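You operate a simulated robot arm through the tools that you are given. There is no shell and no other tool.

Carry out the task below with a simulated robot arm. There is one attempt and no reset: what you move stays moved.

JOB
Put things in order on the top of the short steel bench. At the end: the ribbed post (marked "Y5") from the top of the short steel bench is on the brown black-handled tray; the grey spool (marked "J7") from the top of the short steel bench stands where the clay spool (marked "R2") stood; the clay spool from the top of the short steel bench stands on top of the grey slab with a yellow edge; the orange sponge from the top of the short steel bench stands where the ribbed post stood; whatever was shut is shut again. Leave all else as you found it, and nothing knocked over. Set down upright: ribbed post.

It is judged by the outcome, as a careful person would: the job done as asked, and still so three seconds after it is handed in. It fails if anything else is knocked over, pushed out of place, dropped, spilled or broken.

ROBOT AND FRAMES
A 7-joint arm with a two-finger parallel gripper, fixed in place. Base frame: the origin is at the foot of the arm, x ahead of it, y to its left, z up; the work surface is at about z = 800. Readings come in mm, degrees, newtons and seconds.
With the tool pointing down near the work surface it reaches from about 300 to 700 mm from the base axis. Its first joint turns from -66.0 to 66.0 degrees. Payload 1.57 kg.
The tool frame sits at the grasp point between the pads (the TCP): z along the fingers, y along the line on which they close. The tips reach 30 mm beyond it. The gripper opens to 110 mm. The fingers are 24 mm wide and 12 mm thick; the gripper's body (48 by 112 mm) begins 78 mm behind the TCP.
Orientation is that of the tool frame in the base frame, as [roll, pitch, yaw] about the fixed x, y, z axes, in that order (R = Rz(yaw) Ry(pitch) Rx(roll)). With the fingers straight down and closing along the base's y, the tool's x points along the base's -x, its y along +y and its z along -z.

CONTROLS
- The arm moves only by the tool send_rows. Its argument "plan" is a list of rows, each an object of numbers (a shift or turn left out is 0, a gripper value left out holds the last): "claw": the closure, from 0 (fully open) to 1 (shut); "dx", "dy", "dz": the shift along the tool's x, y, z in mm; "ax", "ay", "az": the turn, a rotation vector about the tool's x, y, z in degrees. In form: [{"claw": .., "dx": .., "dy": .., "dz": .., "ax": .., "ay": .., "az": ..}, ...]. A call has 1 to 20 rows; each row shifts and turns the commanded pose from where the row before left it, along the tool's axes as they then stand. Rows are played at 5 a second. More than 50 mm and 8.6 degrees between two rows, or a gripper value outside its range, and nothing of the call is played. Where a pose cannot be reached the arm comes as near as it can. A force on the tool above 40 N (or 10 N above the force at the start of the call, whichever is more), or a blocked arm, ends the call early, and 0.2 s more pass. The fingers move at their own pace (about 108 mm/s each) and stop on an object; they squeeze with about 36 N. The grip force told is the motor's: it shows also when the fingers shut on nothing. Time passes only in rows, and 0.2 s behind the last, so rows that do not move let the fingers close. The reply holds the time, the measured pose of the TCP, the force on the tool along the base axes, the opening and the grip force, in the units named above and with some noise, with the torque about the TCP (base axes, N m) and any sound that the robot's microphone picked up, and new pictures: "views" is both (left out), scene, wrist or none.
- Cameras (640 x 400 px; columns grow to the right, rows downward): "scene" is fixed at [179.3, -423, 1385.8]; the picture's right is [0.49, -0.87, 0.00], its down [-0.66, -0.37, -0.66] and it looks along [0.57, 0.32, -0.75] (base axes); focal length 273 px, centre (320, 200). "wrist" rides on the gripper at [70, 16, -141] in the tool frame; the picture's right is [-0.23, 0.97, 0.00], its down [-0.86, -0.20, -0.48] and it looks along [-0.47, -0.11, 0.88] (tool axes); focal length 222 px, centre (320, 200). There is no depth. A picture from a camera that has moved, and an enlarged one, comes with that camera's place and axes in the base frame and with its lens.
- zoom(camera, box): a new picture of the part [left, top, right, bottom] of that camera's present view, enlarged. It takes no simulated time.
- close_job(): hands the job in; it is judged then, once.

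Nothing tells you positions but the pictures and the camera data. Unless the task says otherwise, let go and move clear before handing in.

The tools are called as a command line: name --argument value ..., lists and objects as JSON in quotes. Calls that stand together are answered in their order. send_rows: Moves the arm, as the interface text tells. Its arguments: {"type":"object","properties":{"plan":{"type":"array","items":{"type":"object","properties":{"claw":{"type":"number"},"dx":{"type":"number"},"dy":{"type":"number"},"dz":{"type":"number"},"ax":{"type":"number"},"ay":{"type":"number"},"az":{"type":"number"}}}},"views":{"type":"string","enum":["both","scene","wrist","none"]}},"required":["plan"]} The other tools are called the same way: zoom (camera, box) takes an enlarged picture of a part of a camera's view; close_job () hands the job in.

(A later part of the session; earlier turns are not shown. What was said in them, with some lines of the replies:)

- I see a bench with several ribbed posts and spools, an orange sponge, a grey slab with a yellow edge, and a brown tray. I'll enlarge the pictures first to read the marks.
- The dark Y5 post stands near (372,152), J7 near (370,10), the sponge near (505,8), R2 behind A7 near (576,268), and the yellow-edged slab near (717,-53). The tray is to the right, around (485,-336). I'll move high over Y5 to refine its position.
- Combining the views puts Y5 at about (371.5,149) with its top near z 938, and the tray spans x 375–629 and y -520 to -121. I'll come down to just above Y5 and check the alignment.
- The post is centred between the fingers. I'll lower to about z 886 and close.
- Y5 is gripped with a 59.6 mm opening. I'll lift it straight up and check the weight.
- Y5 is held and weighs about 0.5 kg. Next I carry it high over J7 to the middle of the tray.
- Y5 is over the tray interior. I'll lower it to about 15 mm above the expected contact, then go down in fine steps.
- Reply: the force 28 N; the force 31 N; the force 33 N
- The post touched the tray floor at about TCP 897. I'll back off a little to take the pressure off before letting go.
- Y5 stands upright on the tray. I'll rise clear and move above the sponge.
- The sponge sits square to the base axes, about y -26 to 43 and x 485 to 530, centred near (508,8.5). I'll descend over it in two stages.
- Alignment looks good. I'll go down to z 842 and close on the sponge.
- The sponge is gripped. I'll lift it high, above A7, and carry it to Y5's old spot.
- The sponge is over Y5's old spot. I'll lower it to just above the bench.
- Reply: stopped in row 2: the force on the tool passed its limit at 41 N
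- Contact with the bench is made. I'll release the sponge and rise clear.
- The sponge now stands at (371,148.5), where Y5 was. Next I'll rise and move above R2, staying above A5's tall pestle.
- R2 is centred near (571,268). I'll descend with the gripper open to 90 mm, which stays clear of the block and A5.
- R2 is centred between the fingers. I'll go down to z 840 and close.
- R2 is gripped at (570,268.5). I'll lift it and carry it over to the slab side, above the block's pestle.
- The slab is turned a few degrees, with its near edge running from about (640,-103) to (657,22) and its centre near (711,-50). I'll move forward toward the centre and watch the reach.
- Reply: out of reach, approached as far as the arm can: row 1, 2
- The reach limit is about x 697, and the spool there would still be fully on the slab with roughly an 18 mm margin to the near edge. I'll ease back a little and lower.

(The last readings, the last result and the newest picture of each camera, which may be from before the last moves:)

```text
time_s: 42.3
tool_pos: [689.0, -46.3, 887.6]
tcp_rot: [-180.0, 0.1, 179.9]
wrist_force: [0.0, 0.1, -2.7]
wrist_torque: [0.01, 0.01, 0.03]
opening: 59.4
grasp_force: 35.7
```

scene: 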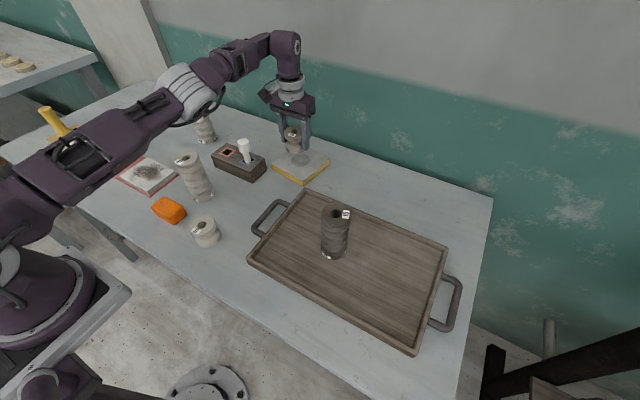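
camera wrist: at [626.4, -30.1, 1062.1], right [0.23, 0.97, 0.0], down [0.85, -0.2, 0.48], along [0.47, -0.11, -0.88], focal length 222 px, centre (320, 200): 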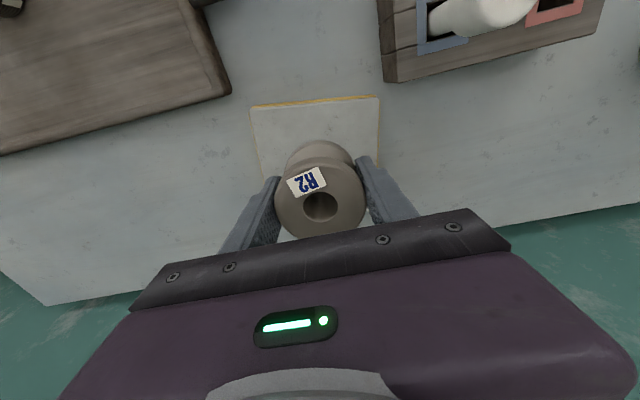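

send_rows --plan '[{"dx": -5, "dy": -1, "dz": 10}, {"dz": 8}, {}, {}]' --views "both"

```text
time_s: 43.3
tool_pos: [694.1, -47.2, 869.7]
tcp_rot: [180.0, 0.0, -180.0]
wrist_force: [1.0, 0.8, -1.9]
wrist_torque: [0.0, 0.0, 0.01]
opening: 59.4
grasp_force: 36.0
camera wrist: at [623.7, -32.3, 1010.9], right [0.23, 0.97, 0.0], down [0.85, -0.2, 0.48], along [0.47, -0.11, -0.88], focal length 222 px, centre (320, 200)
```

scene: 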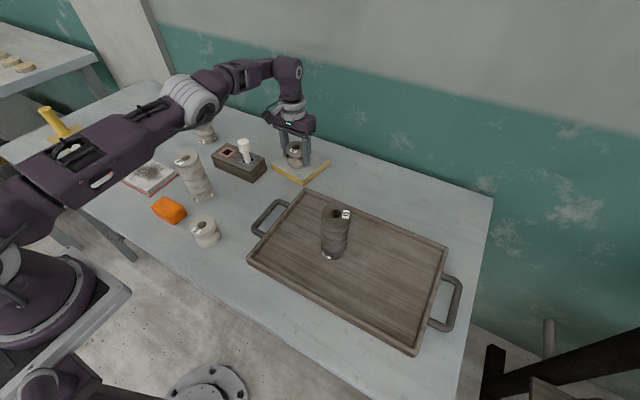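
wrist: 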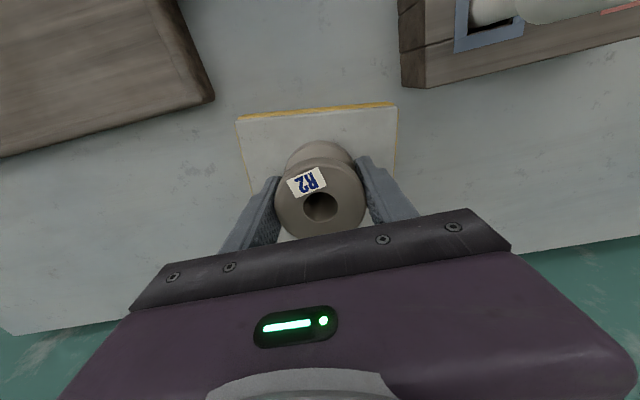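

send_rows --plan '[{"dz": 2}, {"dz": 2}, {}]' --views "none"

send_rows --plan '[{"dz": 1}, {"dz": 1}, {}]' --views "none"

send_rows --plan '[{"dz": 1}, {}]' --views "none"

```text
time_s: 44.1
tool_pos: [693.9, -48.3, 866.5]
tcp_rot: [-180.0, 0.0, 179.9]
wrist_force: [-3.5, 0.1, 7.1]
wrist_torque: [0.05, -0.09, 0.01]
opening: 59.3
grasp_force: 36.2
```

```text
time_s: 44.9
tool_pos: [693.0, -48.5, 866.1]
tcp_rot: [-180.0, 0.4, 179.9]
wrist_force: [-3.5, 2.7, 29.9]
wrist_torque: [0.04, -0.1, 0.23]
opening: 59.5
grasp_force: 35.8
```

```text
time_s: 45.5
tool_pos: [694.1, -47.8, 863.9]
tcp_rot: [-180.0, 0.3, 179.9]
wrist_force: [6.5, -1.5, 28.9]
wrist_torque: [0.01, -0.25, 0.12]
opening: 59.3
grasp_force: 35.9
```

The spool rests on the slab. I'll relieve the pressure and then let go.

send_rows --plan '[{"dz": -1.5}, {}]' --views "none"

```text
time_s: 46.1
tool_pos: [693.0, -48.9, 864.4]
tcp_rot: [-179.9, 0.0, 179.9]
wrist_force: [8.9, -0.5, 13.7]
wrist_torque: [-0.12, -0.76, 0.03]
opening: 59.3
grasp_force: 36.2
```

send_rows --plan '[{"dz": -0.7}, {}]' --views "none"

```text
time_s: 46.7
tool_pos: [693.0, -46.7, 864.5]
tcp_rot: [180.0, -0.1, -179.9]
wrist_force: [1.9, -1.6, 2.6]
wrist_torque: [-0.03, -0.17, -0.06]
opening: 59.7
grasp_force: 36.4
```

send_rows --plan '[{"claw": 0.8}, {"claw": 0.4}, {"claw": 0.1}, {}, {"dz": -15}, {"dz": -30}, {"dz": -40}, {"dz": -40, "dx": 20}, {"dz": -20, "dx": 30}, {}]' --views "both"

```text
time_s: 48.9
tool_pos: [643.8, -48.2, 1008.5]
tcp_rot: [-180.0, 0.2, 179.9]
wrist_force: [-0.5, 0.0, -0.1]
wrist_torque: [0.01, 0.02, 0.0]
opening: 99.0
grasp_force: 0.1
camera wrist: at [574.0, -32.5, 1150.3], right [0.23, 0.97, 0.0], down [0.85, -0.2, 0.48], along [0.47, -0.11, -0.88], focal length 222 px, centre (320, 200)
```

scene: 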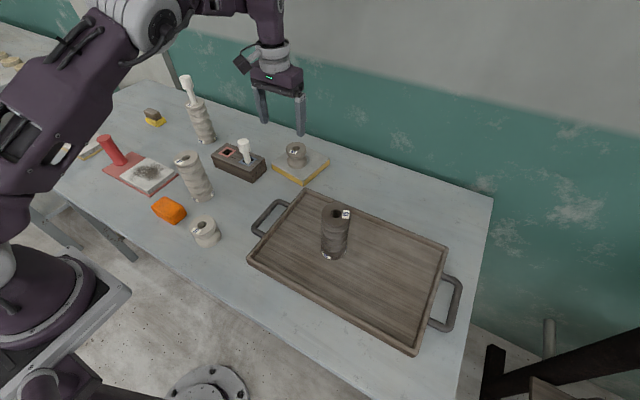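
wrist: 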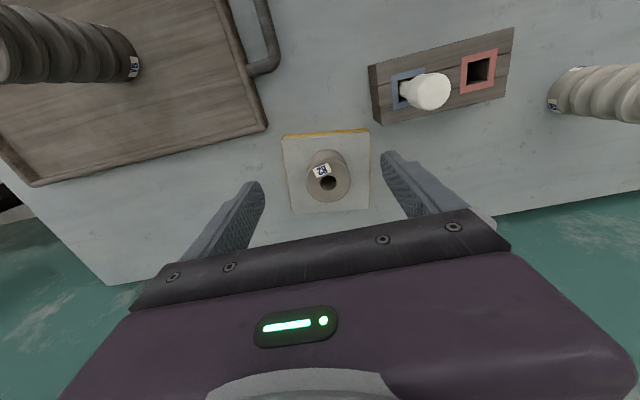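

R2 stands well within the slab. Next I'll go back over J7.

send_rows --plan '[{"dx": 39, "dy": 8}, {"dx": 39, "dy": 8}, {"dx": 39, "dy": 8}, {"dx": 39, "dy": 8}, {"dx": 39, "dy": 8}, {"dx": 39, "dy": 8}, {"dx": 39, "dy": 10}, {}, {}]' --views "both"

```text
time_s: 50.9
tool_pos: [369.5, 7.8, 1009.9]
tcp_rot: [179.9, 0.2, 179.9]
wrist_force: [-0.2, 0.0, 0.8]
wrist_torque: [0.0, -0.03, 0.02]
opening: 99.2
grasp_force: 0.1
camera wrist: at [300.1, 23.5, 1151.6], right [0.23, 0.97, 0.0], down [0.85, -0.2, 0.48], along [0.47, -0.11, -0.88], focal length 222 px, centre (320, 200)
```

scene: 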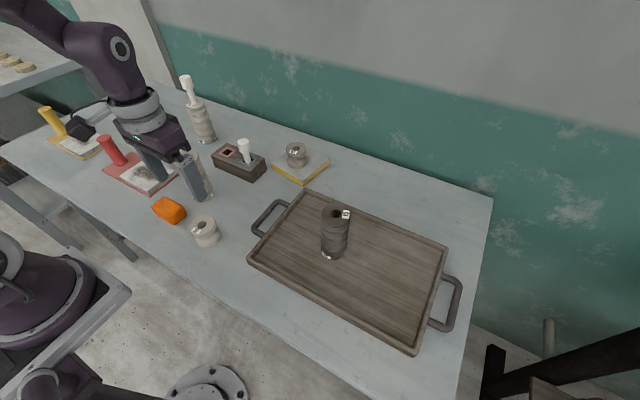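
wrist: 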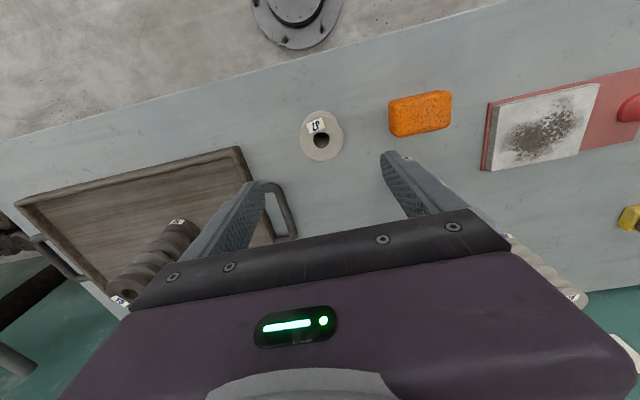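

J7 is at about (370,9), right under the gripper. I'll descend and grip it.

send_rows --plan '[{"dy": 1.2, "dz": 40}, {"dz": 45}, {"dz": 45}, {"dz": 25}, {"dz": 15}, {}, {"claw": 1}, {}, {}, {}]' --views "both"

```text
time_s: 53.1
tool_pos: [370.0, 9.8, 839.4]
tcp_rot: [-180.0, 0.2, 179.9]
wrist_force: [-0.2, 0.0, -0.1]
wrist_torque: [-0.02, 0.0, -0.02]
opening: 58.9
grasp_force: 36.5
camera wrist: at [300.0, 26.4, 980.6], right [0.23, 0.97, 0.0], down [0.85, -0.2, 0.48], along [0.47, -0.11, -0.88], focal length 222 px, centre (320, 200)
```

scene: 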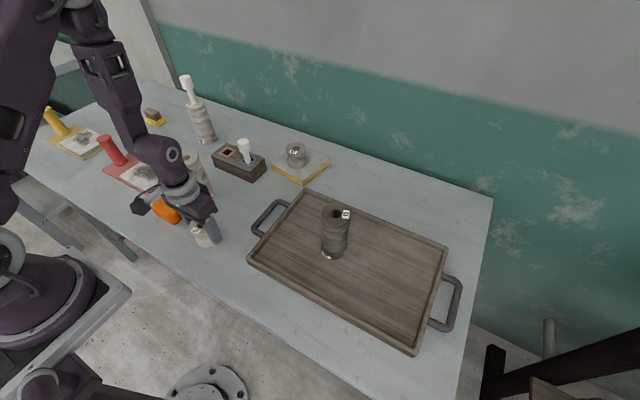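
wrist: 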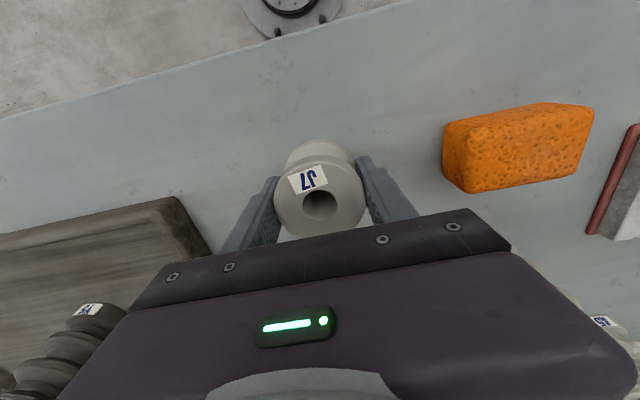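

J7 is gripped. I'll lift it high and move it above R2's old position.

send_rows --plan '[{"dz": -15}, {"dz": -40}, {"dz": -45}, {"dz": -45}, {"dz": -45}, {"dz": -25}, {"dx": -28.6, "dy": 37}, {"dx": -28.6, "dy": 37}, {"dx": -28.6, "dy": 37}, {"dx": -28.6, "dy": 37}, {"dx": -28.6, "dy": 37}, {"dx": -28.6, "dy": 37}, {"dx": -28.4, "dy": 36.5}, {}, {}]' --views "both"

```text
time_s: 56.3
tool_pos: [569.4, 269.6, 1055.5]
tcp_rot: [179.9, 0.0, 179.9]
wrist_force: [-0.1, -0.6, -1.2]
wrist_torque: [0.01, 0.0, 0.01]
opening: 59.5
grasp_force: 36.2
camera wrist: at [499.6, 284.8, 1196.8], right [0.23, 0.97, 0.0], down [0.85, -0.2, 0.48], along [0.47, -0.11, -0.88], focal length 222 px, centre (320, 200)
```

scene: 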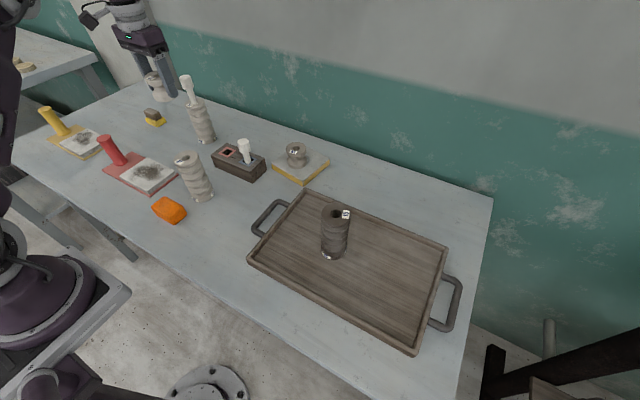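
wrist: 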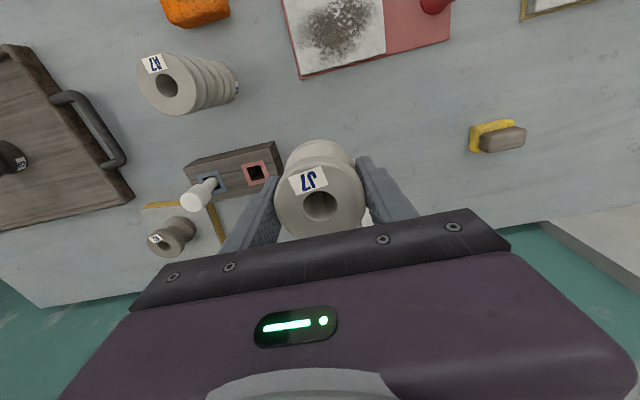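

Position matches R2's old spot. I'll lower to just above the bench, then go down in fine steps.

send_rows --plan '[{"dy": -1, "dz": 40}, {"dz": 45}, {"dz": 45}, {"dz": 40}, {"dz": 25}, {"dz": 14}, {}]' --views "none"

```text
time_s: 57.9
tool_pos: [570.8, 268.7, 845.7]
tcp_rot: [-180.0, 0.2, -179.9]
wrist_force: [0.6, 0.0, -2.5]
wrist_torque: [-0.03, 0.02, 0.01]
opening: 59.3
grasp_force: 36.4
```

send_rows --plan '[{"dz": 2}, {"dz": 2}, {}]' --views "none"

send_rows --plan '[{"dz": 1}, {}]' --views "none"

```text
time_s: 58.7
tool_pos: [571.6, 268.4, 842.2]
tcp_rot: [179.9, 0.1, 179.9]
wrist_force: [-0.1, 0.4, -2.5]
wrist_torque: [0.02, 0.05, -0.04]
opening: 59.3
grasp_force: 36.2
```

```text
time_s: 59.3
tool_pos: [571.3, 269.6, 841.7]
tcp_rot: [180.0, 0.1, -179.9]
wrist_force: [0.5, -0.3, -3.2]
wrist_torque: [-0.03, -0.03, -0.02]
opening: 59.4
grasp_force: 36.0
```

send_rows --plan '[{"dx": 0.7, "dz": 1}, {}]' --views "none"

send_rows --plan '[{"dz": 0.8}, {}]' --views "none"

```text
time_s: 59.9
tool_pos: [569.2, 268.0, 840.2]
tcp_rot: [180.0, 0.0, -180.0]
wrist_force: [-0.5, 0.5, -3.5]
wrist_torque: [0.0, -0.02, 0.01]
opening: 59.4
grasp_force: 36.3
```

```text
time_s: 60.5
tool_pos: [569.4, 268.9, 839.2]
tcp_rot: [180.0, 0.0, 179.9]
wrist_force: [0.7, -0.4, -2.1]
wrist_torque: [0.0, 0.0, 0.01]
opening: 59.6
grasp_force: 36.3
```

send_rows --plan '[{"dz": 0.8}, {}]' --views "none"

```text
time_s: 61.1
tool_pos: [570.1, 268.8, 839.1]
tcp_rot: [180.0, 0.1, 179.9]
wrist_force: [-5.0, -3.1, 11.0]
wrist_torque: [-0.27, -0.16, -0.08]
opening: 59.2
grasp_force: 36.0
```

Contact with the bench is made. I'll release to 90 mm and rise straight up.

send_rows --plan '[{"dz": -0.5}, {"claw": 0.4}, {"claw": 0.18}, {}, {"dz": -20}, {"dz": -40}, {"dz": -45}, {"dz": -45}, {"dz": -45}, {"dz": -40}, {}]' --views "both"

```text
time_s: 63.5
tool_pos: [568.7, 267.6, 1075.2]
tcp_rot: [180.0, -0.1, 179.9]
wrist_force: [0.2, -0.1, 0.5]
wrist_torque: [0.02, 0.04, 0.0]
opening: 90.1
grasp_force: 0.1
camera wrist: at [498.8, 282.3, 1216.7], right [0.23, 0.97, 0.0], down [0.85, -0.2, 0.48], along [0.47, -0.11, -0.88], focal length 222 px, centre (320, 200)
```

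scene: 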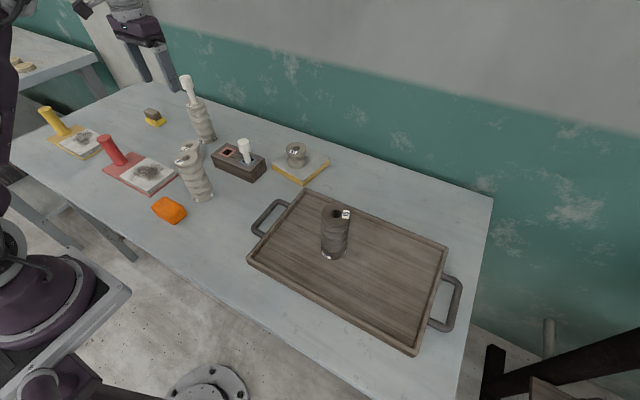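
wrist: 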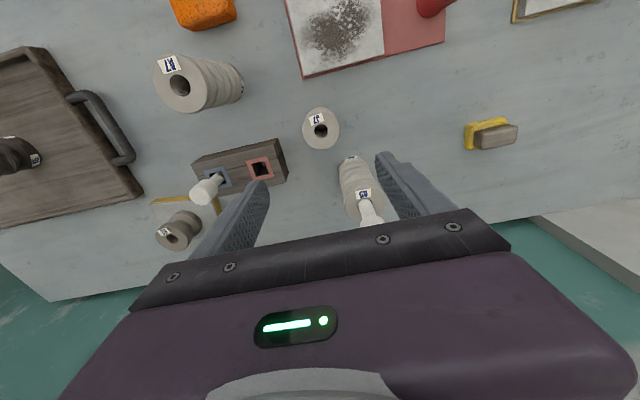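

J7 now stands in R2's place. I'll move the arm clear and take a last careful look.

send_rows --plan '[{"dz": -30, "claw": 0}, {"dx": 38, "dy": -42}, {"dx": 38, "dy": -42}, {"dx": 38, "dy": -42}, {"dx": 38, "dy": -42}, {"dx": 38, "dy": -42}, {"dx": 36, "dy": -42}, {}, {}]' --views "both"

zoom --camera "scene" --box '[120, 60, 380, 270]'

zoom --camera "wrist" --box '[0, 60, 640, 300]'

```text
refused: row 2 steps farther than a row can; nothing moved
```

```text
1.90 times, centred on (250, 165) of scene
camera zoom: at [179.3, -423.0, 1385.8], right [0.49, -0.87, 0.0], down [-0.66, -0.37, -0.66], along [0.57, 0.32, -0.75], focal length 520 px, centre (453, 267)
```

zoom: 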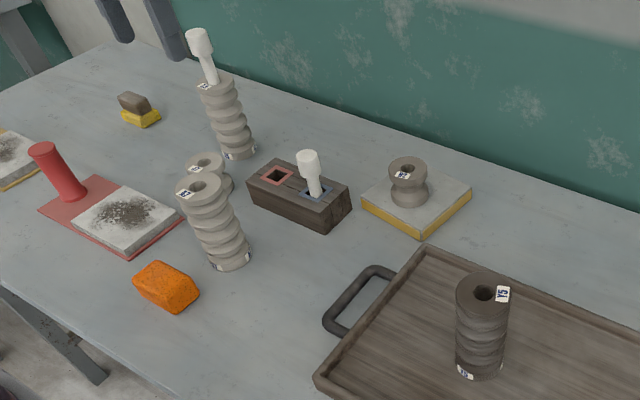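

```text
1.00 times, centred on (320, 180) of wrist (not enlarged: the box is as wide or as high as the picture)
camera zoom: at [498.8, 282.3, 1216.7], right [0.23, 0.97, 0.0], down [0.85, -0.2, 0.48], along [0.47, -0.11, -0.88], focal length 222 px, centre (320, 220)
```

zoom: 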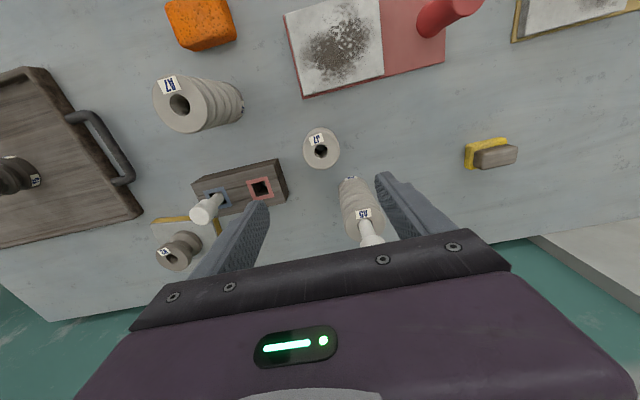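

Everything stands as intended; that last retreat was refused only because the steps were too long. I'll repeat it with shorter steps.

send_rows --plan '[{"dz": -30, "claw": 0}, {"dx": 28, "dy": -31}, {"dx": 28, "dy": -31}, {"dx": 28, "dy": -31}, {"dx": 28, "dy": -31}, {"dx": 28, "dy": -31}, {"dx": 28, "dy": -31}, {"dx": 28, "dy": -31}, {"dx": 28, "dy": -31}, {}, {}]' --views "both"

```text
time_s: 65.9
tool_pos: [347.4, 19.1, 1103.3]
tcp_rot: [-180.0, 0.1, 179.9]
wrist_force: [-0.6, -0.8, 0.6]
wrist_torque: [0.03, -0.02, 0.0]
opening: 109.9
grasp_force: 0.1
camera wrist: at [277.9, 34.9, 1244.6], right [0.23, 0.97, 0.0], down [0.85, -0.2, 0.48], along [0.47, -0.11, -0.88], focal length 222 px, centre (320, 200)
```

scene: 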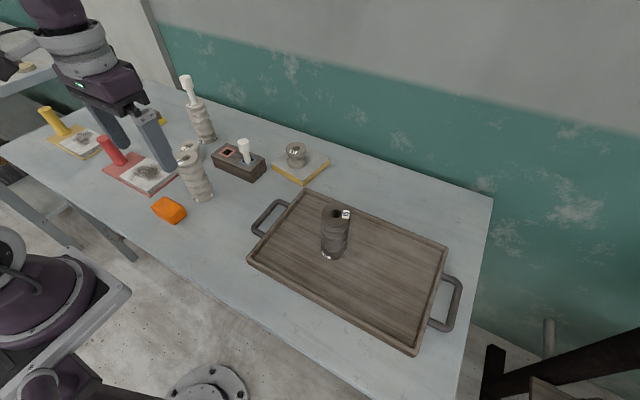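
wrist: 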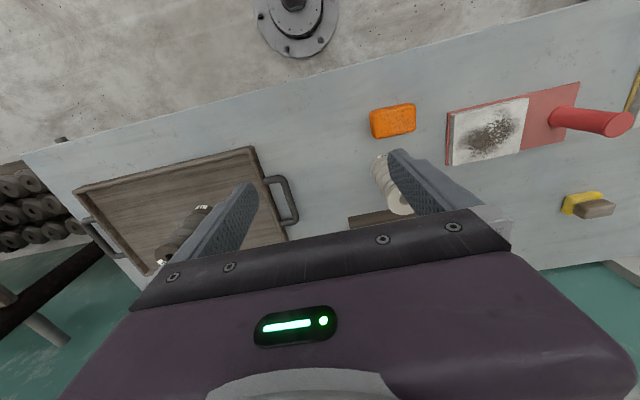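

Y5 stands upright on the tray, the sponge is in Y5's old spot, R2 is on the yellow-edged slab, and J7 is where R2 stood. Nothing else has moved and the arm is clear, so I'm handing in the job.

close_job

```text
The job is handed in.
```

The job is done and handed in, and the last pictures showed everything standing with nothing knocked over.

- **Ribbed post (Y5):** it stands upright on the brown black-handled tray, near the middle.
- **Orange sponge:** it stands where Y5 stood, within a couple of millimetres by my measurements.
- **Clay spool (R2):** it stands on the grey slab with the yellow edge. The arm could not reach the slab's centre, so the spool sits about 17 mm nearer the robot. It is still fully on the slab, with roughly 15 mm between it and the near edge.
- **Grey spool (J7):** it stands where R2 stood, also within a couple of millimetres.

I saw nothing on the bench that was shut, so there was nothing to close again. The other objects look untouched, and the gripper is open and clear of everything.
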